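You operate a simulated robot arm through the tools that you are given. There is no shell and no other tool. Be economical: measure what you need, move in short steps, check, and stop when the job is done.

You run a simulated two-armed robot. Do the job below in one go: nothing can be reset, and whatever is moved stays where it is left.

TASK
Switch the booth on, uncover the lens and take one good test picture.
Fine: camera mode dial to photo, lens cover into its holder, ring light dial to 2, then the test key once; the display reads good.

Only the result counts: the job must be done as asked and must still hold three seconds after the hand-in. Knocking over, shifting, dropping, spilling or breaking anything else fails it. A push-on lid holds only when it is set on centred and level and pressed home; a screw cap is set on level and turned clockwise until tight.

THE ROBOT
Two 7-joint arms with fingered hands on one trunk, on a base that drives. Base frame: it is fixed to the floor where the robot stands at the start and does not move with it; the origin is under the middle of the robot, x ahead of it, y to its left, z up. Units: cm, rad, N and s.
The left shoulder is at the start at [4.2, 17.4, 112.1], the right one opposite. With the tool pointing down near the work surface each hand reaches from about 10 to 36 cm from the robot's upright axis, wherever it stands, measured 20 degrees to its own side. Places, roughly: booth clear key [70, 0, 80]; booth copy key [70, 0, 80]; booth pair key [70, 0, 80]; booth power switch [60, 0, 80]; booth test key [60, 0, 80]; camera focus ring [40, 60, 120]; camera lift [50, 50, 100]; camera mode dial [50, 40, 130]; camera tilt dial [50, 50, 110]; camera zoom ring [40, 50, 120]; chart stand [50, 250, 25]; focus chart [50, 250, 125]; lens cover holder [40, 30, 80]; lift lock knob [50, 50, 100]; ring light dial [80, 0, 80]. Payload 3.8 kg a hand.
The TCP of each hand is the grasp point between the finger pads, 2.6 cm short of the fingertips. In the tool frame z runs along the fingers and y along their closing line. Largest opening 13.2 cm; the body of the gripper starts 7.3 cm behind the TCP. The gripper is a hand of 3 fingers: y runs from the thumb to the fingers, the wrist lies at [0, 0, -22.4] in the tool frame, and closing takes about 1.5 s.
Orientation is that of the tool frame in the base frame, as a unit quaternion [x, y, z, w]. With the fingers straight down and closing along the base's y, the tool's x points along the base's -x, its y along +y and its z along -z.

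THE INTERFACE
- The arms move only by the tool move_arm. It takes "left_increments", "right_increments" or both (then of equal length, played together; a hand with none holds still); each is a list of rows, each a list of 2 entries, a list of its own where there are three numbers: the shift along the tool's x, y, z in cm, then the turn, a rotation vector about the tool's x, y, z in rad. In form: [[[tx, ty, tz], [ax, ay, az]], ...]. A call has 1 to 20 rows; each row is the pose to reach, as a shift and turn from the pose commanded when the call began, along the tool's axes at that moment. "left_grip" and "right_grip" are, for a hand that has rows, the gripper command, from -1 (fully open) to 1 (shut), values between in proportion, set as the call begins (left out, the last holds). Each row takes 0.2 s and may step no farther than 5 cm and 0.15 rad from the row before; otherwise, or with a gripper value out of range, the whole call is refused. A pose out of reach is approached as far as the arm can. The call stops where the force on the tool passes 40 N (or 10 N more than at its start, if that is more) or the arm is blocked; 0.2 s more then pass. The fingers move at their own pace (about 10.8 cm/s each) and stop on an object; they squeeze with about 28 N. The grip force told is the motor's: it shows also when the fingers shut on nothing. Time passes only in rows, and 0.2 s behind the last, so rows that repeat a pose let the fingers close. It gives the time, the measured TCP pose, the force on the tool (base axes), the opening and the grip force at its end, in the units of the frame above (readings bear some noise), with the torque about the TCP (base axes, N m) and any sound that the robot's microphone picked up, and new pictures: "views" is both (left out), scene, wrist or none (wrist: the cameras of the hands that moved).
- Cameras (640 x 400 px; columns grow to the right, rows downward): "scene" is now at [18.9, 2.81, 103.49]; the picture's right is [0.34, -0.94, 0.00], its down [-0.03, -0.01, -1.00] and it looks along [0.94, 0.34, -0.03] (base axes); focal length 214 px, centre (320, 200). "left" rides on the left gripper at [-6.2, 0.3, -9.2] in its tool frame; the picture's right is [-0.05, -1.00, 0.00], its down [0.83, -0.04, -0.56] and it looks along [0.55, -0.03, 0.83] (tool axes); focal length 230 px, centre (320, 200). "right" rides on the right gripper at [6.2, 0.3, -9.2] in its tool frame; the picture's right is [-0.05, 1.00, 0.00], its down [-0.83, -0.04, -0.56] and it looks along [-0.55, -0.03, 0.83] (tool axes); focal length 230 px, centre (320, 200). There is no depth. A picture from a camera that has moved, and an enlarged one, comes with that camera's place and axes in the base frame and with its lens.
- move_column(by): slides the trunk up (or, below 0, down) by that many cm; the arms and the scene camera ride with it, the base frame stays. It gives what a move gives, with no picture.
- drive_base(legs): drives the robot by 1 to 6 legs, each [ahead, left, turn to the left] in cm, cm and rad, along the robot's own axes; the way and the turn of a leg run together, so that a leg with both is an arc; at most 150 cm and 3.142 rad a leg. The arms and the cameras ride along, it lands a little off, and it stops where it bumps. It gives what a move gives, and a new picture of the scene camera.
- curl_fingers(finger1, finger2, thumb_bend, hand): sets how far each is bent, from 0 (flat) to 1 (curled in); at 0.3 the hand is open as for a grip, at 0.7 the pads meet at the TCP. One left out holds its place. A second passes; each finger stops where it meets its share of the squeeze, and holds until it gets a number again. A gripper value or a shape takes the hand back. It gives what a move gives, with no picture; readings hold the bend of each and the force on the fingers (four entries, about 0 where the hand has none), thumb and palm.
- hand_shape(shape, hand): the hand has 3 fingers and takes this shape, open, in about a second: jaw (thumb against the fingers, like two jaws); tri (thumb and two fingers); tip (a fingertip pinch); poke (one finger out to press); point (the index stretched); flat (the hand flat); cup (the hand cupped); fist (a fist). The gripper value then closes the fingers along that shape, each until it touches; the sizes above hold for jaw. It gives what a move gives, with no picture.
- turn_head(pan, tilt): turns the head with the scene camera to pan (to the left, within 1.047 rad either way) and tilt (down, from -0.506 to 1.204), counted from straight ahead of the robot. It gives what a move gives, and a new picture of the scene camera.
- close_up(camera, box): a new picture of the part [left, top, right, bottom] of that camera's present view, enlarged. No time passes.
- close_job(): hands the job in; it is judged then, once.

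Work in short steps. Places have to be worked out from the pictures, the camera data and where the tool is seen: move nearer, look again, correct. Check each grasp and each placing, and mend what went wrong. You have 120 turns and 260 pictures in all, those below and enlarged ones among them. Open the grippers and draw the arms clear of the work before you hand the job in, unless the task says otherwise; then end with one line.

The tools are called after "Call:" by a JSON object that holds its "fn" and its "kwargs". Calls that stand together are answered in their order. move_arm: Moves the arms, as the interface text tells. Its arguments: {"type":"object","properties":{"left_increments":{"type":"array","items":{"type":"array"}},"left_grip":{"type":"number"},"right_increments":{"type":"array","items":{"type":"array"}},"right_grip":{"type":"number"},"views":{"type":"string","enum":["both","scene","wrist","none"]}},"required":[]} The other tools are called the same way: move_column (by) slides the trunk up or down; hand_shape (shape, hand) gives the hand a shape; curl_fingers (finger1, finger2, thumb_bend, hand) moves the fingers one by one; drive_base (legs) drives the base; turn_head (pan, tilt) turns the head that bears the scene camera; close_up (camera, box) takes an enlarged picture of a part of a camera's view; close_job () hands the job in.

At the start:

```text
t: 0.0
left_tool_pos: [35.75, 36.17, 99.96]
left_tool_rot: [0.001, 1.0, 0.0, 0.0]
left_force: [-0.8, -0.2, -1.3]
left_torque: [0.0, 0.01, 0.01]
left_opening: 13.16
left_grip_force: 0.1
left_shape: jaw
left_bend: [0.3, 0.3, 0.3]
left_finger forces: [0.1, 0.1, 0.1, 0.1, 0.0, 0.1]
right_tool_pos: [36.99, -4.42, 100.03]
right_tool_rot: [0.001, 1.0, 0.0, 0.0]
right_force: [-0.1, 0.0, 0.3]
right_torque: [0.01, 0.02, -0.01]
right_opening: 13.22
right_grip_force: 0.0
right_shape: jaw
right_bend: [0.3, 0.3, 0.3]
right_finger forces: [0.0, 0.0, 0.0, 0.0, 0.0, 0.0]
trunk travel left (down, up): [-42.5, 5.7]
robot x, y, heading: [0.41, 0.28, -0.001]
head pan, tilt: [0.344, 0.031]
```

scene: 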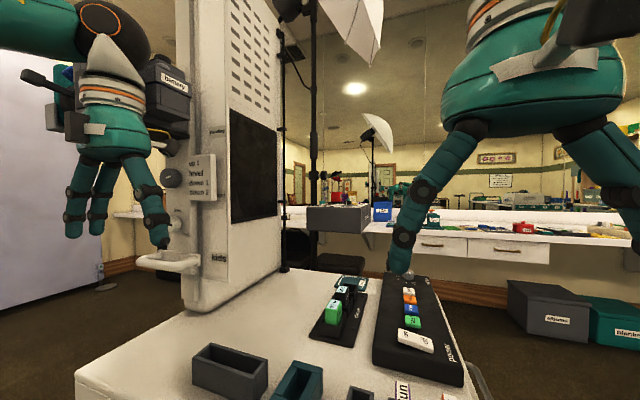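
right: 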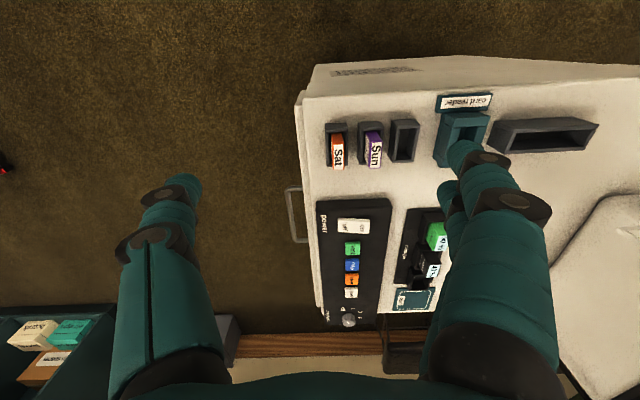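
left: 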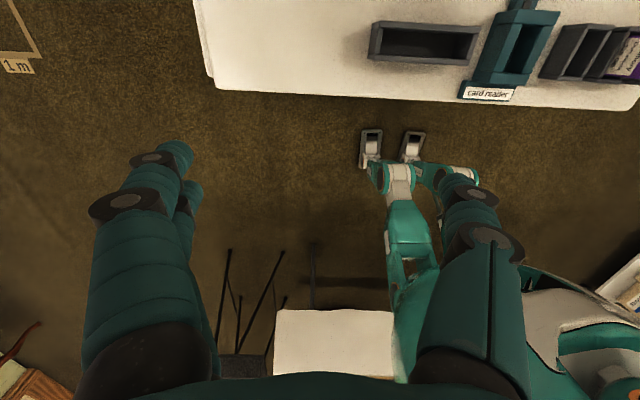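

The booth panel is right ahead, and the camera is up left. I enlarge the views to read the labels.

Call:
{"fn": "close_up", "kwargs": {"camera": "right", "box": [280, 60, 480, 340]}}

Call:
{"fn": "close_up", "kwargs": {"camera": "scene", "box": [20, 0, 260, 270]}}

Call:
{"fn": "close_up", "kwargs": {"camera": "scene", "box": [180, 260, 480, 400]}}

Call:
{"fn": "turn_head", "kwargs": {"pan": 0.8, "tilt": -0.2}}

```text
1.43 times, centred on (380, 200) of right
camera zoom: at [30.88, -4.16, 109.22], right [0.05, 1.0, 0.0], down [0.83, -0.04, 0.56], along [0.55, -0.03, -0.83], focal length 329 px, centre (234, 200)
```

zoom: 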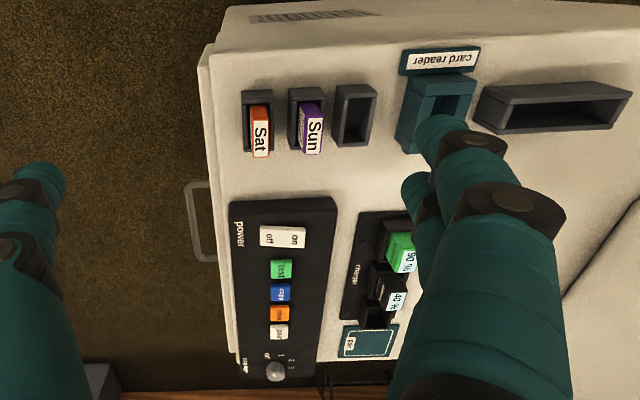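

```text
1.48 times, centred on (140, 135) of scene
camera zoom: at [18.9, 2.81, 103.49], right [0.34, -0.94, 0.0], down [-0.03, -0.01, -1.0], along [0.94, 0.34, -0.03], focal length 318 px, centre (587, 296)
```

zoom: 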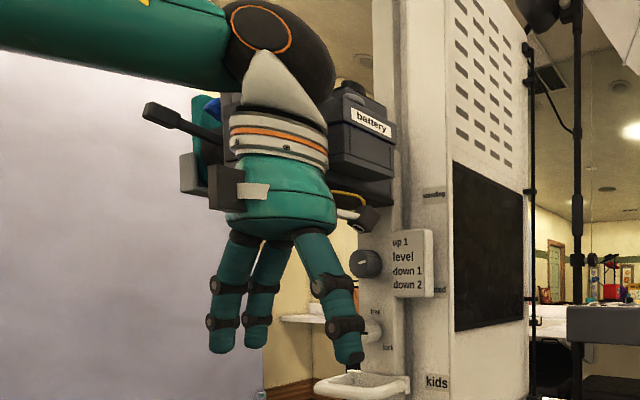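

```text
2.13 times, centred on (330, 330) of scene
camera zoom: at [18.9, 2.81, 103.49], right [0.34, -0.94, 0.0], down [-0.03, -0.01, -1.0], along [0.94, 0.34, -0.03], focal length 458 px, centre (299, -77)
```

zoom: 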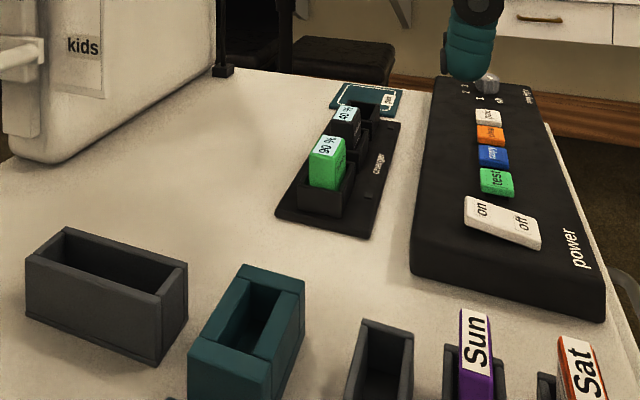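

```text
t: 0.9
left_tool_pos: [35.58, 35.98, 100.08]
left_tool_rot: [0.001, 1.0, 0.0, 0.001]
left_force: [-0.1, 0.5, 0.8]
left_torque: [-0.03, 0.01, 0.01]
left_opening: 13.18
left_grip_force: 0.0
left_shape: jaw
left_bend: [0.3, 0.3, 0.3]
left_finger forces: [0.1, 0.0, 0.0, 0.1, 0.1, 0.1]
right_tool_pos: [36.89, -4.52, 99.91]
right_tool_rot: [0.002, 1.0, -0.001, 0.0]
right_force: [-0.2, 0.2, 0.1]
right_torque: [0.02, 0.0, -0.03]
right_opening: 13.2
right_grip_force: 0.0
right_shape: jaw
right_bend: [0.3, 0.3, 0.3]
right_finger forces: [0.0, 0.1, 0.0, 0.1, 0.0, 0.0]
trunk travel left (down, up): [-42.5, 5.7]
robot x, y, heading: [-0.12, 0.08, 0.008]
head pan, tilt: [0.799, -0.201]
camera scene: at [16.17, 5.71, 105.52], right [0.72, -0.7, 0.0], down [0.14, 0.14, -0.98], along [0.68, 0.7, 0.2], focal length 214 px, centre (320, 200)
```

scene: 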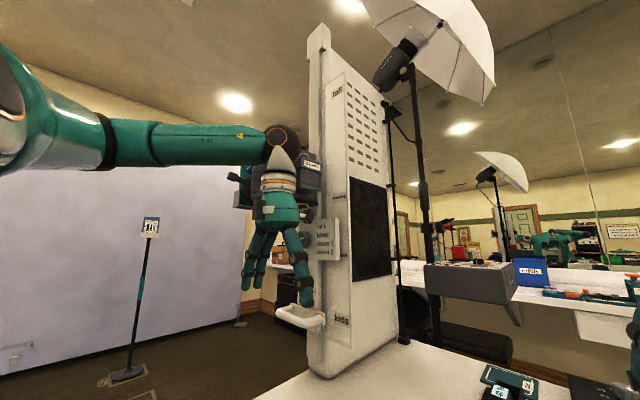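

The left arm hides the camera; I draw the left hand back towards the body to see the camera body.

Call:
{"fn": "move_arm", "kwargs": {"left_increments": [[[4, 0, 0], [0, 0, 0]], [[8, 0, 0], [0, 0, 0]], [[12, 0, 3], [0, 0, 0]], [[12, 0, 8], [0, 0, 0]], [[12, 0, 12], [0, 0, 0]], [[12, 0, 12], [0, 0, 0]]], "views": "both"}}

```text
t: 2.3
left_tool_pos: [25.7, 37.19, 87.36]
left_tool_rot: [0.0, 1.0, -0.001, 0.0]
left_force: [0.7, 0.1, 0.1]
left_torque: [-0.03, -0.02, -0.03]
left_opening: 13.18
left_grip_force: 0.1
left_shape: jaw
left_bend: [0.3, 0.3, 0.3]
left_finger forces: [0.0, 0.0, 0.0, 0.0, 0.0, 0.1]
left hand out of reach, approached as far as the arm can: row 3, 4, 5, 6
right_tool_pos: [36.92, -4.37, 99.99]
right_tool_rot: [0.001, 1.0, 0.001, 0.0]
right_force: [0.4, -0.5, 0.5]
right_torque: [-0.02, 0.04, 0.01]
right_opening: 13.18
right_grip_force: 0.0
right_shape: jaw
right_bend: [0.3, 0.3, 0.3]
right_finger forces: [0.0, 0.0, 0.0, 0.0, 0.0, 0.0]
trunk travel left (down, up): [-42.5, 5.7]
robot x, y, heading: [-0.08, -0.08, -0.002]
head pan, tilt: [0.799, -0.201]
camera scene: at [16.12, 5.74, 105.53], right [0.72, -0.7, 0.0], down [0.14, 0.14, -0.98], along [0.68, 0.7, 0.2], focal length 214 px, centre (320, 200)
camera left: at [31.75, 37.6, 96.82], right [0.05, -1.0, 0.0], down [-0.83, -0.04, 0.56], along [-0.55, -0.03, -0.83], focal length 230 px, centre (320, 200)
```

scene: 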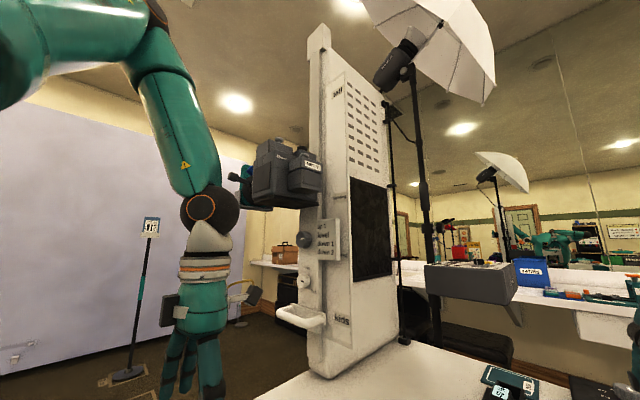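
left: 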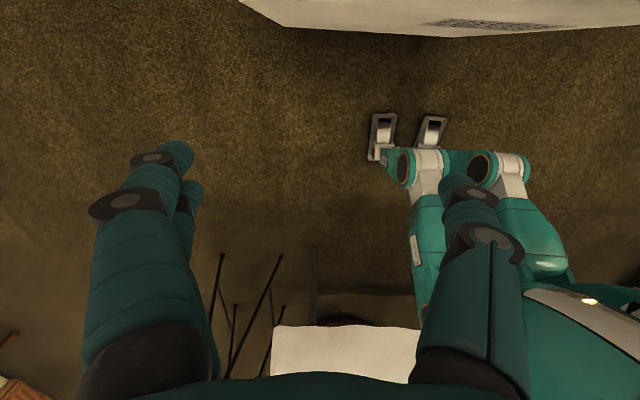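

Call:
{"fn": "close_up", "kwargs": {"camera": "scene", "box": [220, 120, 350, 200]}}

Call:
{"fn": "close_up", "kwargs": {"camera": "scene", "box": [230, 200, 400, 340]}}

```text
4.92 times, centred on (285, 160) of scene
camera zoom: at [16.12, 5.74, 105.53], right [0.72, -0.7, 0.0], down [0.14, 0.14, -0.98], along [0.68, 0.7, 0.2], focal length 1056 px, centre (492, 397)
```

zoom: 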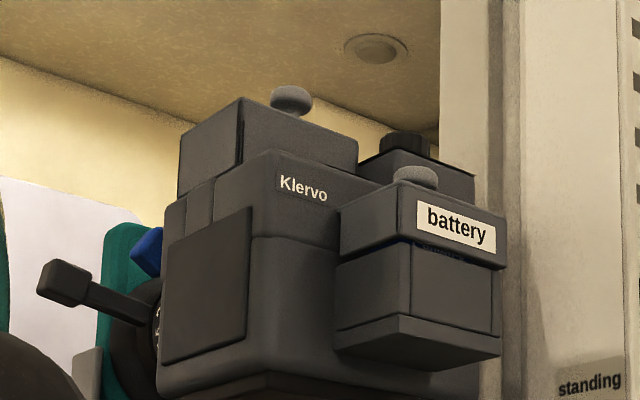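

```text
2.86 times, centred on (315, 270) of scene
camera zoom: at [16.12, 5.74, 105.53], right [0.72, -0.7, 0.0], down [0.14, 0.14, -0.98], along [0.68, 0.7, 0.2], focal length 613 px, centre (334, 0)
```

zoom: 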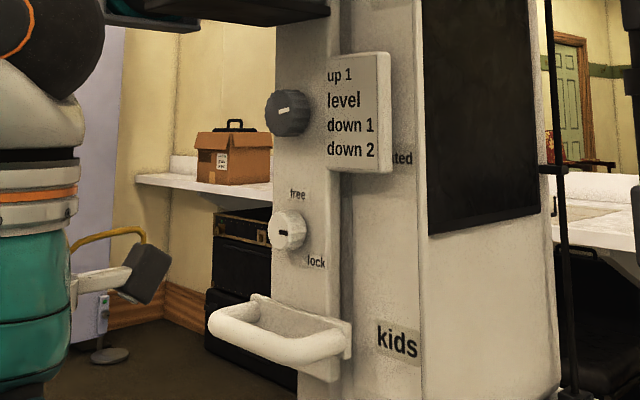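

The lens points to +y. I drive to the left to look at the lens front.

Call:
{"fn": "drive_base", "kwargs": {"legs": [[-8, 80, 0]]}}

Call:
{"fn": "turn_head", "kwargs": {"pan": -0.2, "tilt": -0.25}}

```text
t: 6.6
left_tool_pos: [18.83, 117.63, 87.48]
left_tool_rot: [0.008, 1.0, 0.0, -0.001]
left_force: [-0.4, 0.3, -0.5]
left_torque: [-0.01, 0.01, 0.0]
left_opening: 13.19
left_grip_force: 0.1
left_shape: jaw
left_bend: [0.3, 0.3, 0.3]
left_finger forces: [0.1, 0.1, 0.0, 0.0, 0.1, 0.0]
right_tool_pos: [29.54, 75.8, 100.03]
right_tool_rot: [0.009, 1.0, -0.001, 0.0]
right_force: [-0.1, -0.2, -0.1]
right_torque: [-0.03, 0.01, 0.0]
right_opening: 13.18
right_grip_force: 0.0
right_shape: jaw
right_bend: [0.3, 0.3, 0.3]
right_finger forces: [0.1, 0.0, 0.1, 0.0, 0.0, 0.0]
trunk travel left (down, up): [-42.5, 5.7]
robot x, y, heading: [-7.15, 81.13, -0.019]
head pan, tilt: [0.799, -0.201]
camera scene: at [8.88, 86.33, 105.52], right [0.71, -0.71, 0.0], down [0.14, 0.14, -0.98], along [0.69, 0.69, 0.2], focal length 214 px, centre (320, 200)
```

scene: 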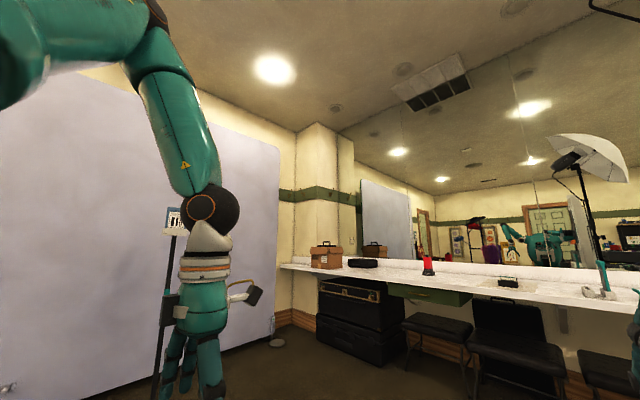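

```text
t: 7.9
left_tool_pos: [18.97, 117.65, 87.32]
left_tool_rot: [0.007, 1.0, 0.0, -0.001]
left_force: [0.2, -0.6, 0.2]
left_torque: [0.03, 0.0, 0.01]
left_opening: 13.17
left_grip_force: 0.1
left_shape: jaw
left_bend: [0.3, 0.3, 0.3]
left_finger forces: [0.1, 0.0, 0.1, 0.0, 0.1, 0.1]
right_tool_pos: [29.55, 75.83, 99.99]
right_tool_rot: [0.01, 1.0, 0.001, 0.0]
right_force: [-0.3, -0.3, 0.5]
right_torque: [-0.01, 0.01, -0.02]
right_opening: 13.2
right_grip_force: 0.1
right_shape: jaw
right_bend: [0.3, 0.3, 0.3]
right_finger forces: [0.0, 0.1, 0.1, 0.0, 0.0, 0.1]
trunk travel left (down, up): [-42.5, 5.7]
robot x, y, heading: [-7.21, 81.02, -0.012]
head pan, tilt: [-0.201, -0.25]
camera scene: at [10.9, 78.73, 105.93], right [-0.21, -0.98, 0.0], down [0.24, -0.05, -0.97], along [0.95, -0.21, 0.25], focal length 214 px, centre (320, 200)
```

scene: 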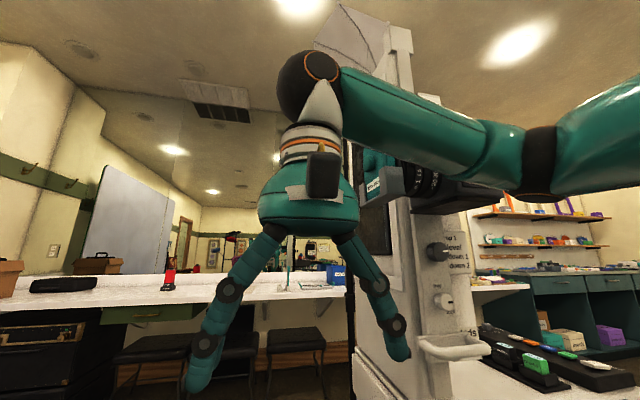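

The right arm now blocks the view; I lower and retract it too.

Call:
{"fn": "move_arm", "kwargs": {"right_increments": [[[4, -4, 3], [0, 0, 0]], [[8, -7, 6], [0, 0, 0]], [[10, -10, 10], [0, 0, 0]], [[10, -10, 15], [0, 0, 0]], [[10, -10, 19], [0, 0, 0]], [[10, -10, 22], [0, 0, 0]]], "views": "scene"}}

Call:
{"fn": "close_up", "kwargs": {"camera": "scene", "box": [340, 120, 500, 220]}}

```text
refused: row 1 steps farther than a row can; nothing moved
```

```text
4.00 times, centred on (420, 170) of scene
camera zoom: at [10.9, 78.73, 105.93], right [-0.21, -0.98, 0.0], down [0.24, -0.05, -0.97], along [0.95, -0.21, 0.25], focal length 858 px, centre (-80, 320)
```

zoom: 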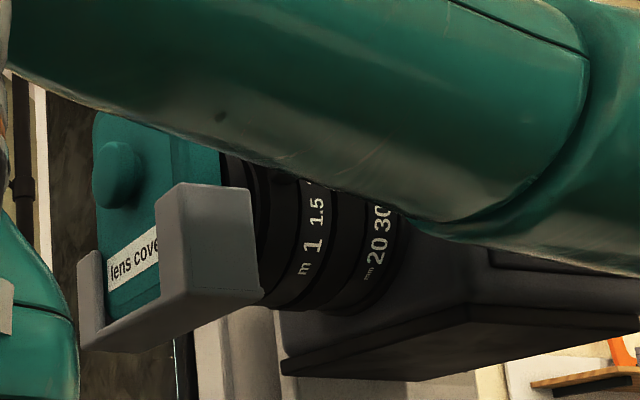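

The lens cover is a teal slab in a grey U-bracket with a knob on its face: it lifts out upwards. Retry the retraction in smaller steps.

Call:
{"fn": "move_arm", "kwargs": {"right_increments": [[[3, -2, 2], [0, 0, 0]], [[6, -4, 4], [0, 0, 0]], [[9, -6, 6], [0, 0, 0]], [[10, -8, 10], [0, 0, 0]], [[10, -10, 14], [0, 0, 0]], [[10, -10, 18], [0, 0, 0]], [[10, -10, 22], [0, 0, 0]]], "views": "scene"}}

Call:
{"fn": "close_up", "kwargs": {"camera": "scene", "box": [340, 100, 500, 200]}}

```text
t: 9.5
left_tool_pos: [18.84, 117.62, 87.41]
left_tool_rot: [0.007, 1.0, -0.001, 0.0]
left_force: [0.0, -0.5, 0.5]
left_torque: [-0.03, 0.02, 0.01]
left_opening: 13.22
left_grip_force: 0.1
left_shape: jaw
left_bend: [0.3, 0.3, 0.3]
left_finger forces: [0.0, 0.0, 0.0, 0.0, 0.0, 0.0]
right_tool_pos: [19.19, 66.0, 77.9]
right_tool_rot: [0.008, 1.0, -0.001, 0.001]
right_force: [0.3, 0.7, 0.0]
right_torque: [-0.01, 0.0, 0.02]
right_opening: 13.2
right_grip_force: 0.0
right_shape: jaw
right_bend: [0.3, 0.3, 0.3]
right_finger forces: [0.1, 0.1, 0.0, 0.0, 0.0, 0.1]
right hand out of reach, approached as far as the arm can: row 4, 5, 6
trunk travel left (down, up): [-42.5, 5.7]
robot x, y, heading: [-7.32, 80.62, -0.013]
head pan, tilt: [-0.201, -0.25]
camera scene: at [10.96, 78.8, 105.92], right [-0.21, -0.98, 0.0], down [0.24, -0.05, -0.97], along [0.95, -0.21, 0.25], focal length 214 px, centre (320, 200)
```

scene: 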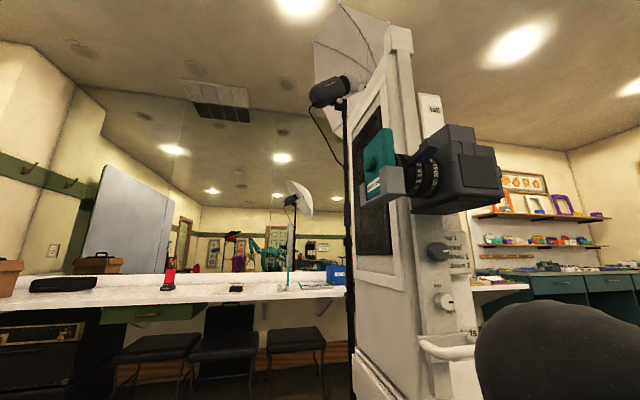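

```text
4.00 times, centred on (420, 150) of scene
camera zoom: at [10.96, 78.8, 105.92], right [-0.21, -0.98, 0.0], down [0.24, -0.05, -0.97], along [0.95, -0.21, 0.25], focal length 858 px, centre (-80, 400)
```

zoom: 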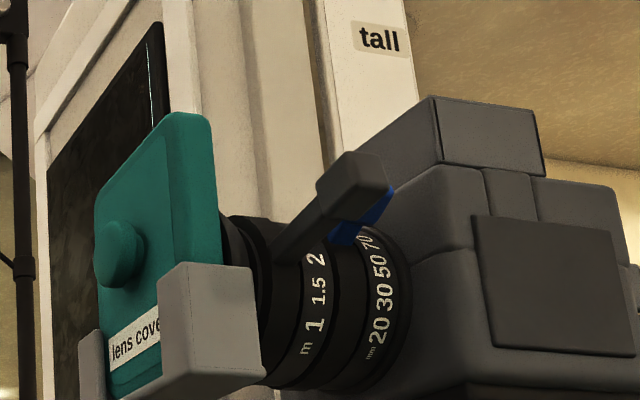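

Cover slab is about x 40.5–48.5, y 60–61.5, z 117–127, with the focus lever sticking out to about (36, 57, 121.5). Next I raise the trunk, drive so the right arm faces the camera, and raise the right hand to view the top dials.

Call:
{"fn": "move_column", "kwargs": {"by": 5.5}}

Call:
{"fn": "drive_base", "kwargs": {"legs": [[4, -20, 0]]}}

Call:
{"fn": "move_arm", "kwargs": {"right_increments": [[[0, 0, -5], [0, 0, 0]], [[0, 0, -10], [0, 0, 0]], [[0, 0, -15], [0, 0, 0]], [[0, 0, -20], [0, 0, 0]], [[0, 0, -25], [0, 0, 0]], [[0, 0, -30], [0, 0, 0]], [[0, 0, -35], [0, 0, 0]], [[0, 0, -40], [0, 0, 0]], [[0, 0, -45], [0, 0, 0]], [[0, 0, -50], [0, 0, 0]], [[0, 0, -55], [0, 0, 0]], [[0, 0, -60], [0, 0, 0]]]}}

```text
t: 10.5
left_tool_pos: [18.78, 117.74, 92.91]
left_tool_rot: [0.007, 1.0, 0.0, -0.001]
left_force: [-1.3, -0.3, -0.7]
left_torque: [0.0, 0.03, -0.03]
left_opening: 13.19
left_grip_force: 0.0
left_shape: jaw
left_bend: [0.3, 0.3, 0.3]
left_finger forces: [0.1, 0.1, 0.1, 0.0, 0.1, 0.1]
right_tool_pos: [19.35, 66.05, 83.51]
right_tool_rot: [0.008, 1.0, 0.0, -0.001]
right_force: [0.1, 0.3, -0.8]
right_torque: [0.01, -0.01, 0.01]
right_opening: 13.17
right_grip_force: 0.0
right_shape: jaw
right_bend: [0.3, 0.3, 0.3]
right_finger forces: [0.0, 0.1, 0.1, 0.0, 0.0, 0.0]
trunk travel left (down, up): [-48.0, 0.2]
robot x, y, heading: [-7.39, 80.88, -0.018]
head pan, tilt: [-0.201, -0.25]
```

```text
t: 12.1
left_tool_pos: [22.61, 97.82, 93.15]
left_tool_rot: [0.008, 1.0, 0.0, -0.001]
left_force: [-0.2, -0.1, -0.3]
left_torque: [0.04, 0.02, 0.08]
left_opening: 13.19
left_grip_force: 0.0
left_shape: jaw
left_bend: [0.3, 0.3, 0.3]
left_finger forces: [0.0, 0.0, 0.0, 0.1, 0.1, 0.0]
right_tool_pos: [22.98, 46.09, 83.59]
right_tool_rot: [0.008, 1.0, 0.0, -0.001]
right_force: [-0.5, 0.6, 0.6]
right_torque: [0.01, 0.0, 0.02]
right_opening: 13.21
right_grip_force: 0.1
right_shape: jaw
right_bend: [0.3, 0.3, 0.3]
right_finger forces: [0.1, 0.0, 0.0, 0.0, 0.0, 0.1]
trunk travel left (down, up): [-48.0, 0.2]
robot x, y, heading: [-3.86, 60.95, -0.015]
head pan, tilt: [-0.201, -0.25]
camera scene: at [15.15, 58.85, 113.6], right [-0.22, -0.98, 0.0], down [0.24, -0.05, -0.97], along [0.95, -0.21, 0.25], focal length 214 px, centre (320, 200)
```

scene: 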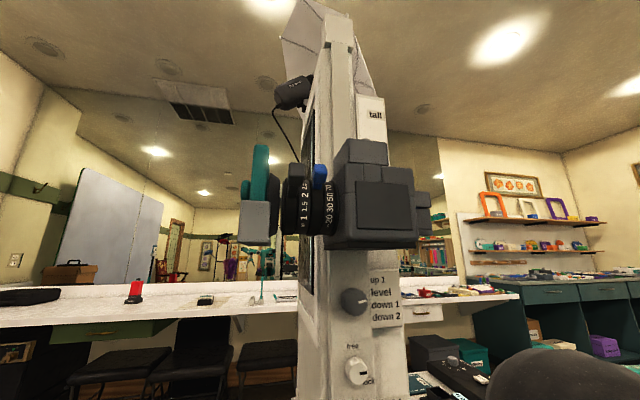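

```text
t: 14.7
left_tool_pos: [22.35, 97.89, 92.89]
left_tool_rot: [0.008, 1.0, -0.001, 0.001]
left_force: [-0.2, 0.3, 0.5]
left_torque: [-0.01, -0.01, 0.05]
left_opening: 13.21
left_grip_force: 0.1
left_shape: jaw
left_bend: [0.3, 0.3, 0.3]
left_finger forces: [0.1, 0.1, 0.0, 0.0, 0.0, 0.1]
right_tool_pos: [22.56, 46.61, 143.43]
right_tool_rot: [0.007, 1.0, 0.002, 0.002]
right_force: [0.3, 0.6, -0.1]
right_torque: [0.0, 0.0, 0.01]
right_opening: 13.16
right_grip_force: 0.0
right_shape: jaw
right_bend: [0.3, 0.3, 0.3]
right_finger forces: [0.0, 0.0, 0.1, 0.1, 0.0, 0.0]
trunk travel left (down, up): [-48.0, 0.2]
robot x, y, heading: [-4.03, 60.81, -0.015]
head pan, tilt: [-0.201, -0.25]
camera scene: at [14.93, 59.03, 113.66], right [-0.22, -0.98, 0.0], down [0.24, -0.05, -0.97], along [0.95, -0.21, 0.25], focal length 214 px, centre (320, 200)
camera right: at [16.47, 46.99, 152.7], right [0.07, 1.0, 0.0], down [0.83, -0.06, 0.56], along [0.56, -0.03, -0.83], focal length 230 px, centre (320, 200)
```

scene: 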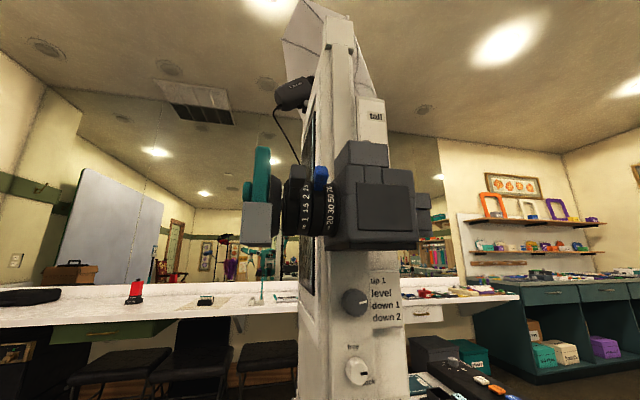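
right: 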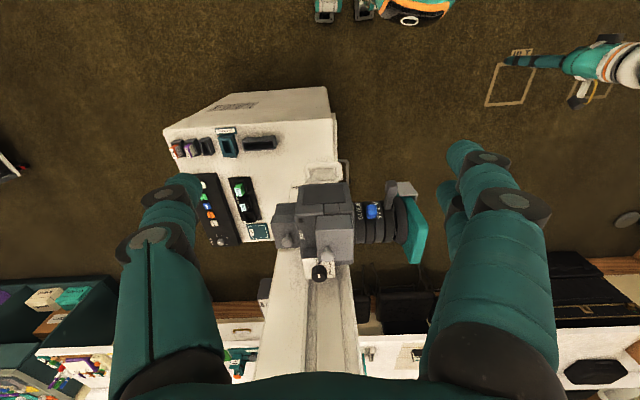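

The right hand reaches over easily. Enlarge the top view of the camera.

Call:
{"fn": "close_up", "kwargs": {"camera": "right", "box": [260, 160, 440, 290]}}

Call:
{"fn": "close_up", "kwargs": {"camera": "scene", "box": [230, 120, 440, 260]}}

```text
3.08 times, centred on (350, 225) of right
camera zoom: at [16.47, 46.99, 152.7], right [0.07, 1.0, 0.0], down [0.83, -0.06, 0.56], along [0.56, -0.03, -0.83], focal length 708 px, centre (228, 123)
```

zoom: 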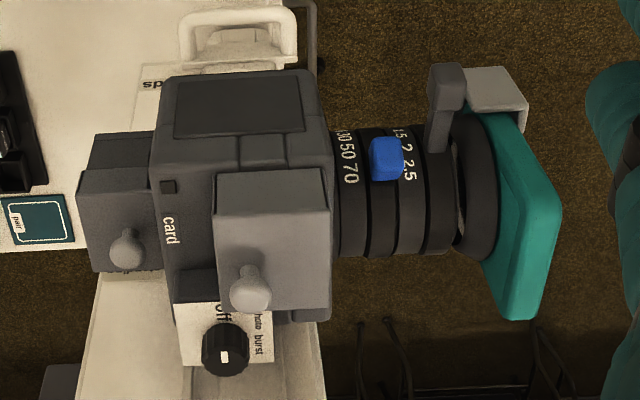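

```text
2.86 times, centred on (335, 190) of scene
camera zoom: at [14.93, 59.03, 113.66], right [-0.22, -0.98, 0.0], down [0.24, -0.05, -0.97], along [0.95, -0.21, 0.25], focal length 613 px, centre (277, 229)
```

zoom: 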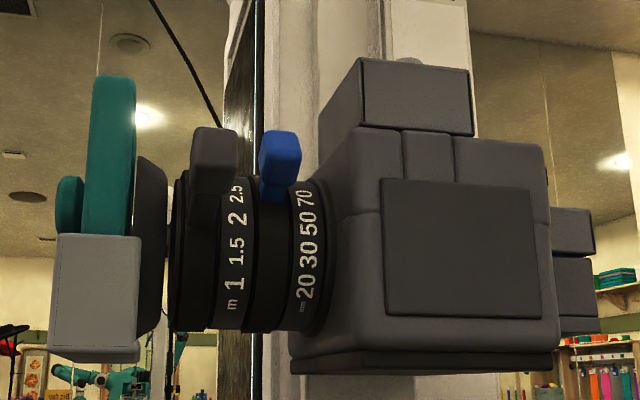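

The mode dial is at about (47.5, 45, 129) on a white plate with off/photo/burst. I bring the hand nearer for a centred close look.

Call:
{"fn": "move_arm", "kwargs": {"right_increments": [[[-5, 0, 0], [0, 0, 0]], [[-10, 0, 0], [0, 0, 0]], [[-14, 0, 0], [0, 0, 0]], [[-14, 0, 0], [0, 0, 0]]], "views": "none"}}

Call:
{"fn": "close_up", "kwargs": {"camera": "right", "box": [240, 120, 400, 220]}}

Call:
{"fn": "close_up", "kwargs": {"camera": "right", "box": [0, 0, 640, 400]}}

```text
t: 15.7
left_tool_pos: [22.52, 97.78, 92.94]
left_tool_rot: [0.008, 1.0, 0.001, 0.0]
left_force: [-0.2, 0.4, -0.1]
left_torque: [0.03, 0.01, 0.03]
left_opening: 13.19
left_grip_force: 0.1
left_shape: jaw
left_bend: [0.3, 0.3, 0.3]
left_finger forces: [0.1, 0.0, 0.0, 0.0, 0.0, 0.0]
right_tool_pos: [36.76, 45.86, 143.31]
right_tool_rot: [0.009, 1.0, 0.001, 0.002]
right_force: [0.3, 1.3, 0.5]
right_torque: [0.0, 0.0, -0.02]
right_opening: 13.17
right_grip_force: 0.1
right_shape: jaw
right_bend: [0.3, 0.3, 0.3]
right_finger forces: [0.0, 0.2, 0.1, 0.0, 0.0, 0.0]
right hand out of reach, approached as far as the arm can: row 3
trunk travel left (down, up): [-48.0, 0.2]
robot x, y, heading: [-3.64, 61.12, -0.017]
head pan, tilt: [-0.201, -0.25]
```

```text
4.00 times, centred on (320, 170) of right
camera zoom: at [30.72, 46.14, 152.48], right [0.07, 1.0, 0.0], down [0.83, -0.06, 0.56], along [0.56, -0.04, -0.83], focal length 920 px, centre (320, 320)
```

zoom: 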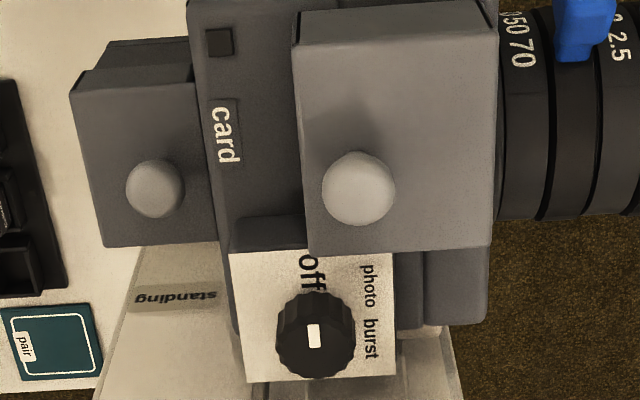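

```text
1.00 times, centred on (320, 200) of right
camera zoom: at [30.72, 46.14, 152.48], right [0.07, 1.0, 0.0], down [0.83, -0.06, 0.56], along [0.56, -0.04, -0.83], focal length 230 px, centre (320, 200)
```

zoom: 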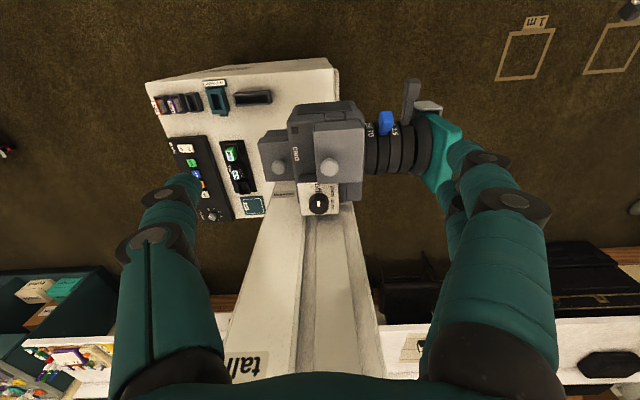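

The dial mark points at "off" (toward the hump); "photo" is about 45° clockwise from above. Dial about 2.4 cm wide at (47.4, 45, 128.3), tight beside the hump, so I try the fingertip shape and look at it.

Call:
{"fn": "hand_shape", "kwargs": {"hand": "right", "shape": "tip"}}

Call:
{"fn": "close_up", "kwargs": {"camera": "right", "box": [0, 0, 640, 400]}}

```text
t: 16.6
left_tool_pos: [22.61, 97.7, 92.92]
left_tool_rot: [0.008, 1.0, 0.0, -0.001]
left_force: [-0.1, 0.0, 0.1]
left_torque: [0.02, 0.01, -0.02]
left_opening: 13.2
left_grip_force: 0.1
left_shape: jaw
left_bend: [0.3, 0.3, 0.3]
left_finger forces: [0.1, 0.0, 0.1, 0.0, 0.0, 0.0]
right_tool_pos: [36.89, 45.81, 143.2]
right_tool_rot: [0.009, 1.0, 0.001, 0.001]
right_force: [-0.2, 0.9, 0.4]
right_torque: [0.0, -0.03, 0.0]
right_opening: 13.19
right_grip_force: 0.0
right_shape: tip
right_bend: [0.3, 0.3, 0.3]
right_finger forces: [0.0, 0.0, 0.0, 0.1, 0.1, 0.0]
trunk travel left (down, up): [-48.0, 0.2]
robot x, y, heading: [-3.39, 61.0, -0.014]
head pan, tilt: [-0.201, -0.25]
```

```text
1.00 times, centred on (320, 200) of right
camera zoom: at [30.8, 46.21, 152.44], right [0.07, 1.0, 0.0], down [0.83, -0.06, 0.56], along [0.56, -0.04, -0.83], focal length 230 px, centre (320, 200)
```

zoom: 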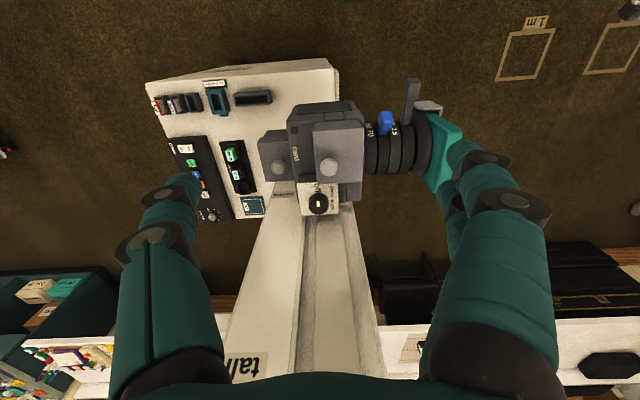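

The jaw shape will do: hump edge is really ~4 cm from the dial once parallax is counted. I drive 9 cm ahead so the dial is within reach, hand still high.

Call:
{"fn": "drive_base", "kwargs": {"legs": [[9, -1, 0]]}}

Call:
{"fn": "close_up", "kwargs": {"camera": "right", "box": [220, 40, 460, 190]}}

```text
t: 17.7
left_tool_pos: [31.51, 96.67, 92.86]
left_tool_rot: [0.008, 1.0, 0.001, 0.0]
left_force: [0.3, 0.3, -0.8]
left_torque: [0.0, 0.0, 0.0]
left_opening: 13.18
left_grip_force: 0.1
left_shape: jaw
left_bend: [0.3, 0.3, 0.3]
left_finger forces: [0.0, 0.1, 0.0, 0.0, 0.1, 0.0]
right_tool_pos: [45.67, 44.54, 143.36]
right_tool_rot: [0.009, 1.0, 0.001, 0.002]
right_force: [-0.5, 0.2, -0.1]
right_torque: [0.05, 0.02, 0.02]
right_opening: 13.18
right_grip_force: 0.1
right_shape: tip
right_bend: [0.3, 0.3, 0.3]
right_finger forces: [0.0, 0.1, 0.1, 0.0, 0.0, 0.0]
trunk travel left (down, up): [-48.0, 0.2]
robot x, y, heading: [5.35, 59.91, -0.017]
head pan, tilt: [-0.201, -0.25]
camera scene: at [23.97, 57.76, 113.63], right [-0.22, -0.98, 0.0], down [0.24, -0.05, -0.97], along [0.95, -0.21, 0.25], focal length 214 px, centre (320, 200)
```

scene: 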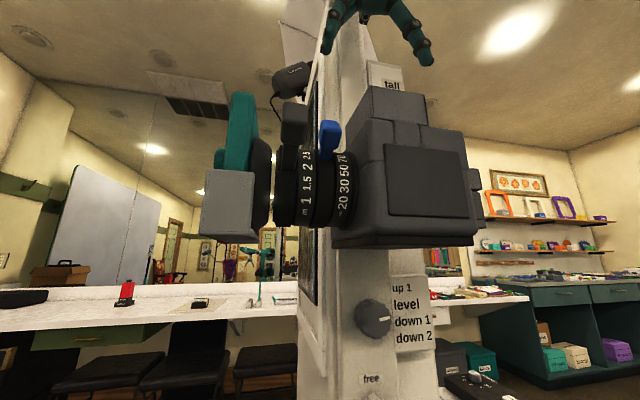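

```text
2.67 times, centred on (340, 115) of right
camera zoom: at [39.57, 45.09, 152.5], right [0.07, 1.0, 0.0], down [0.83, -0.06, 0.56], along [0.56, -0.04, -0.83], focal length 614 px, centre (267, 427)
```

zoom: 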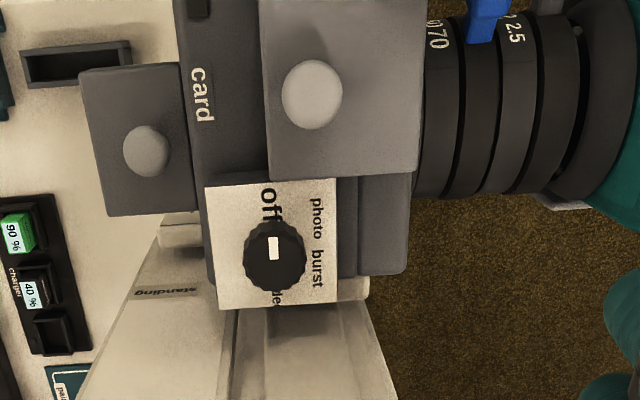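

The dial has off/photo/burst/video; mark at off, centre about (47.5, 44.9, 128.3). I half close the hand, move above it with a small pre-turn, and look.

Call:
{"fn": "move_arm", "kwargs": {"right_increments": [[[-1, 0.2, 0], [0, 0, 0.14]], [[-1.9, 0.35, 0], [0, 0, 0.26]], [[-1.9, 0.35, 3], [0, 0, 0.26]], [[-1.9, 0.35, 6.5], [0, 0, 0.26]], [[-1.9, 0.35, 6.5], [0, 0, 0.26]]], "right_grip": 0.1, "views": "wrist"}}

Call:
{"fn": "close_up", "kwargs": {"camera": "right", "box": [220, 60, 420, 185]}}

Call:
{"fn": "close_up", "kwargs": {"camera": "scene", "box": [280, 0, 480, 125]}}

```text
t: 18.9
left_tool_pos: [31.32, 96.67, 92.99]
left_tool_rot: [0.008, 1.0, 0.0, -0.001]
left_force: [0.1, -0.1, -0.3]
left_torque: [0.0, 0.01, -0.02]
left_opening: 13.19
left_grip_force: 0.1
left_shape: jaw
left_bend: [0.3, 0.3, 0.3]
left_finger forces: [0.1, 0.1, 0.0, 0.0, 0.1, 0.1]
right_tool_pos: [47.71, 45.09, 136.85]
right_tool_rot: [0.14, 0.99, 0.0, 0.004]
right_force: [0.1, 0.3, -0.3]
right_torque: [-0.01, 0.01, 0.0]
right_opening: 6.0
right_grip_force: 0.0
right_shape: tip
right_bend: [0.73, 0.73, 0.7]
right_finger forces: [0.0, 0.0, 0.1, 0.0, 0.0, 0.0]
right hand out of reach, approached as far as the arm can: row 1, 2
trunk travel left (down, up): [-48.0, 0.2]
robot x, y, heading: [5.0, 60.12, -0.015]
head pan, tilt: [-0.201, -0.25]
camera right: at [41.92, 47.04, 145.98], right [0.32, 0.95, 0.0], down [0.78, -0.27, 0.56], along [0.53, -0.18, -0.83], focal length 230 px, centre (320, 200)
```

right: 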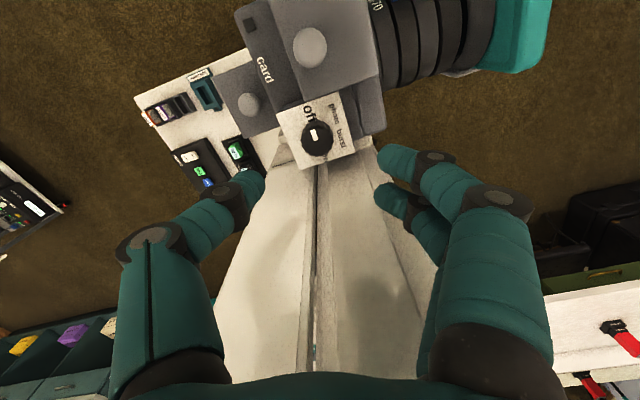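

```text
3.20 times, centred on (320, 122) of right
camera zoom: at [41.92, 47.04, 145.98], right [0.32, 0.95, 0.0], down [0.78, -0.27, 0.56], along [0.53, -0.18, -0.83], focal length 736 px, centre (320, 448)
```

zoom: 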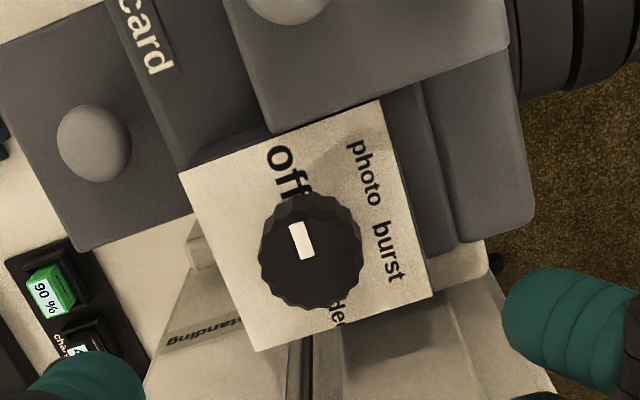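

```text
3.20 times, centred on (380, 62) of scene
camera zoom: at [23.95, 57.82, 113.62], right [-0.22, -0.98, 0.0], down [0.24, -0.05, -0.97], along [0.95, -0.21, 0.25], focal length 686 px, centre (128, 640)
```

zoom: 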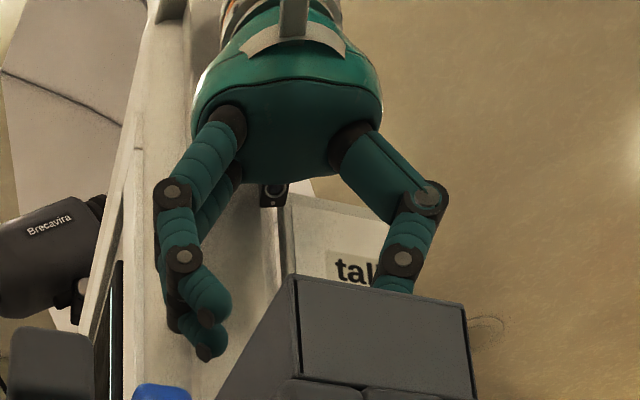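

Dial and TCP agree in xy to ~0.15 cm; "photo" is ~47° clockwise of "off". I close to about 3.8 cm opening here to measure where the fingertips lie before descending.

Call:
{"fn": "move_arm", "kwargs": {"right_increments": [[[0, -0.15, 1.5], [0, 0, 0]], [[0, -0.15, 1.5], [0, 0, 0]], [[0, -0.15, 1.5], [0, 0, 0]], [[0, -0.15, 1.5], [0, 0, 0]]], "right_grip": 0.42, "views": "wrist"}}

Call:
{"fn": "close_up", "kwargs": {"camera": "right", "box": [220, 60, 420, 185]}}

Call:
{"fn": "close_up", "kwargs": {"camera": "scene", "box": [280, 0, 480, 125]}}

```text
t: 19.9
left_tool_pos: [31.48, 96.6, 92.98]
left_tool_rot: [0.007, 1.0, 0.0, -0.002]
left_force: [-0.7, 0.4, -0.3]
left_torque: [0.02, 0.0, 0.01]
left_opening: 13.18
left_grip_force: 0.0
left_shape: jaw
left_bend: [0.3, 0.3, 0.3]
left_finger forces: [0.0, 0.0, 0.0, 0.0, 0.0, 0.1]
right_tool_pos: [47.63, 44.97, 135.24]
right_tool_rot: [0.139, 0.99, 0.0, 0.003]
right_force: [-0.9, -0.8, -0.2]
right_torque: [0.0, -0.01, -0.02]
right_opening: 3.88
right_grip_force: 0.1
right_shape: tip
right_bend: [0.73, 0.73, 0.7]
right_finger forces: [0.0, 0.1, 0.0, 0.0, 0.0, 0.0]
trunk travel left (down, up): [-48.0, 0.2]
robot x, y, heading: [5.01, 60.31, -0.016]
head pan, tilt: [-0.201, -0.25]
camera right: at [41.86, 46.83, 144.42], right [0.32, 0.95, 0.0], down [0.78, -0.27, 0.56], along [0.53, -0.18, -0.83], focal length 230 px, centre (320, 200)
```

right: 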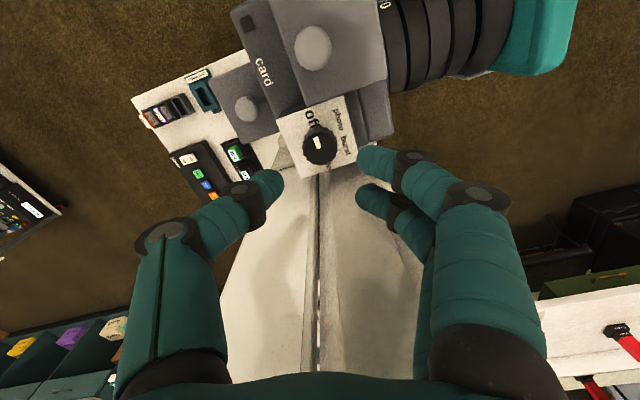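

```text
3.20 times, centred on (320, 122) of right
camera zoom: at [41.86, 46.83, 144.42], right [0.32, 0.95, 0.0], down [0.78, -0.27, 0.56], along [0.53, -0.18, -0.83], focal length 736 px, centre (320, 448)
```

zoom: 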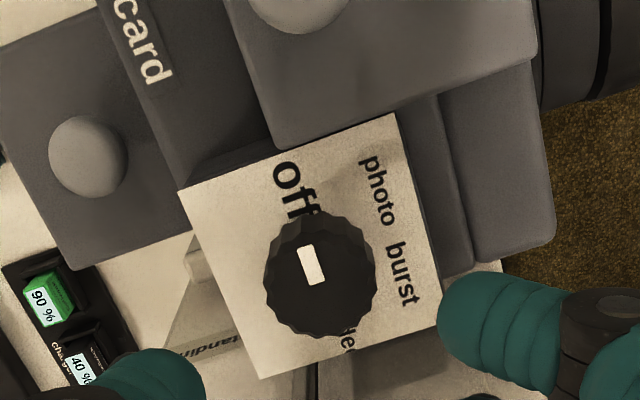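

```text
3.20 times, centred on (380, 62) of scene
camera zoom: at [23.99, 57.76, 113.6], right [-0.22, -0.98, 0.0], down [0.24, -0.05, -0.97], along [0.95, -0.21, 0.25], focal length 686 px, centre (128, 640)
```

zoom: 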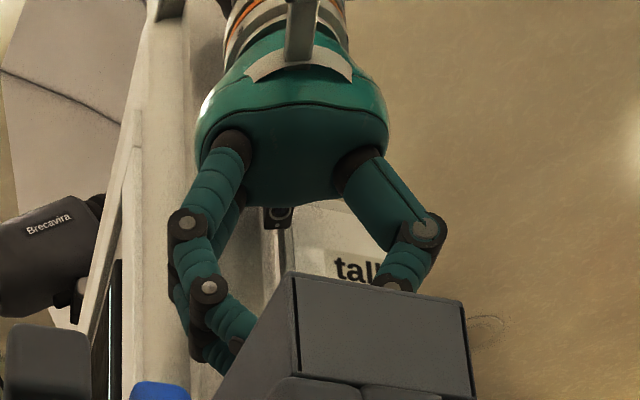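

Fingertips curl in, their ends about level with the TCP. I descend 5 cm around the dial with hump clearance ~1.4 cm and check.

Call:
{"fn": "move_arm", "kwargs": {"right_increments": [[[0, 0, 1.5], [0, 0, 0]], [[0, 0, 3], [0, 0, 0]], [[0, 0, 4], [0, 0, 0]], [[0, 0, 5], [0, 0, 0]], [[0, 0, 5.5], [0, 0, 0]]], "views": "wrist"}}

Call:
{"fn": "close_up", "kwargs": {"camera": "right", "box": [220, 100, 420, 225]}}

```text
t: 21.1
left_tool_pos: [31.45, 96.52, 92.96]
left_tool_rot: [0.008, 1.0, 0.0, -0.001]
left_force: [0.1, 0.2, -0.5]
left_torque: [0.06, -0.01, 0.0]
left_opening: 13.19
left_grip_force: 0.1
left_shape: jaw
left_bend: [0.3, 0.3, 0.3]
left_finger forces: [0.1, 0.0, 0.1, 0.0, 0.0, 0.0]
right_tool_pos: [47.49, 44.78, 129.8]
right_tool_rot: [0.139, 0.99, 0.001, 0.003]
right_force: [0.0, -0.8, 0.7]
right_torque: [0.02, -0.01, -0.01]
right_opening: 3.86
right_grip_force: 0.0
right_shape: tip
right_bend: [0.73, 0.74, 0.7]
right_finger forces: [0.0, 0.4, 0.0, 0.0, 0.0, 0.0]
trunk travel left (down, up): [-48.0, 0.2]
robot x, y, heading: [5.2, 60.16, -0.013]
head pan, tilt: [-0.201, -0.25]
camera right: at [41.83, 46.82, 138.9], right [0.32, 0.95, 0.0], down [0.78, -0.27, 0.56], along [0.53, -0.18, -0.83], focal length 230 px, centre (320, 200)
```

right: 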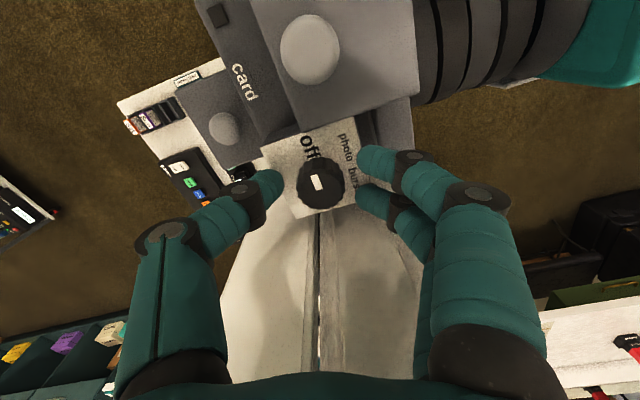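

```text
3.20 times, centred on (320, 162) of right
camera zoom: at [41.83, 46.82, 138.9], right [0.32, 0.95, 0.0], down [0.78, -0.27, 0.56], along [0.53, -0.18, -0.83], focal length 736 px, centre (320, 320)
```

zoom: 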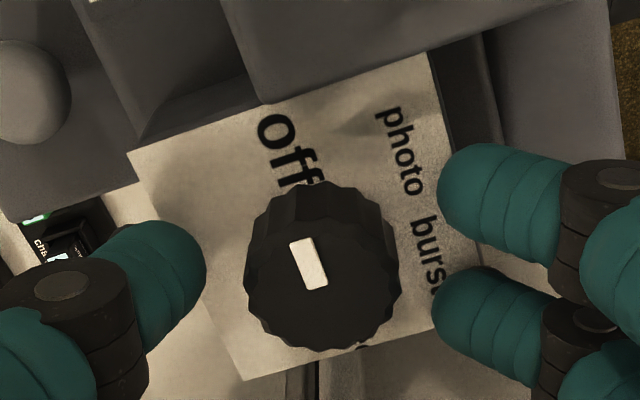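

The dial sits centred between thumb and fingers; tips are still slightly above its mid-height. Lower 1.1 cm more, then close.

Call:
{"fn": "move_arm", "kwargs": {"right_increments": [[[0, 0.1, 0.6], [0, 0, 0]], [[0, 0.1, 1.1], [0, 0, 0]], [[0, 0.1, 1.1], [0, 0, 0]]], "views": "none"}}

Call:
{"fn": "move_arm", "kwargs": {"right_increments": [[[0, 0, 0], [0, 0, 0]], [[0, 0, 0], [0, 0, 0]], [[0, 0, 0], [0, 0, 0]], [[0, 0, 0], [0, 0, 0]], [[0, 0, 0], [0, 0, 0]]], "right_grip": 0.85, "views": "none"}}

Call:
{"fn": "close_up", "kwargs": {"camera": "right", "box": [220, 100, 420, 225]}}

```text
t: 21.8
left_tool_pos: [31.18, 96.61, 93.05]
left_tool_rot: [0.009, 1.0, 0.001, 0.0]
left_force: [0.9, -0.8, -0.6]
left_torque: [0.02, 0.03, 0.02]
left_opening: 13.2
left_grip_force: 0.0
left_shape: jaw
left_bend: [0.3, 0.3, 0.3]
left_finger forces: [0.0, 0.0, 0.1, 0.1, 0.1, 0.0]
right_tool_pos: [47.49, 44.83, 129.53]
right_tool_rot: [0.139, 0.99, 0.007, 0.01]
right_force: [0.4, -4.4, 20.5]
right_torque: [-0.35, 0.19, 0.28]
right_opening: 3.55
right_grip_force: 28.3
right_shape: tip
right_bend: [0.73, 0.76, 0.7]
right_finger forces: [19.6, 6.4, 0.0, 0.0, 33.9, 0.0]
trunk travel left (down, up): [-48.0, 0.2]
robot x, y, heading: [5.59, 59.98, -0.015]
head pan, tilt: [-0.201, -0.25]
stopped in row 3 (right hand): the force on the tool passed its limit (the readings are from after the stop); the commanded pose is now the measured one
```

```text
t: 22.9
left_tool_pos: [31.37, 96.59, 92.88]
left_tool_rot: [0.009, 1.0, 0.0, -0.001]
left_force: [0.2, 0.6, -0.6]
left_torque: [-0.03, -0.01, -0.01]
left_opening: 13.18
left_grip_force: 0.0
left_shape: jaw
left_bend: [0.3, 0.3, 0.3]
left_finger forces: [0.0, 0.0, 0.1, 0.1, 0.0, 0.1]
right_tool_pos: [47.51, 44.73, 129.41]
right_tool_rot: [0.139, 0.99, 0.007, 0.009]
right_force: [-3.7, -3.3, 17.7]
right_torque: [-0.47, 0.31, 0.16]
right_opening: 3.45
right_grip_force: 28.3
right_shape: tip
right_bend: [0.74, 0.75, 0.7]
right_finger forces: [15.4, 10.3, 0.0, 0.0, 37.2, 0.0]
trunk travel left (down, up): [-48.0, 0.2]
robot x, y, heading: [5.0, 59.99, -0.019]
head pan, tilt: [-0.201, -0.25]
stopped in row 5 (right hand): the force on the tool passed its limit (the readings are from after the stop); the commanded pose is now the measured one
```

```text
3.20 times, centred on (320, 162) of right
camera zoom: at [41.63, 46.77, 138.55], right [0.33, 0.95, 0.02], down [0.78, -0.28, 0.57], along [0.54, -0.17, -0.82], focal length 736 px, centre (320, 320)
```

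zoom: 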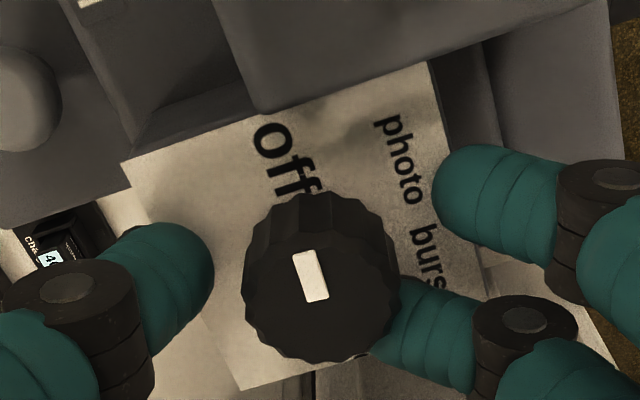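

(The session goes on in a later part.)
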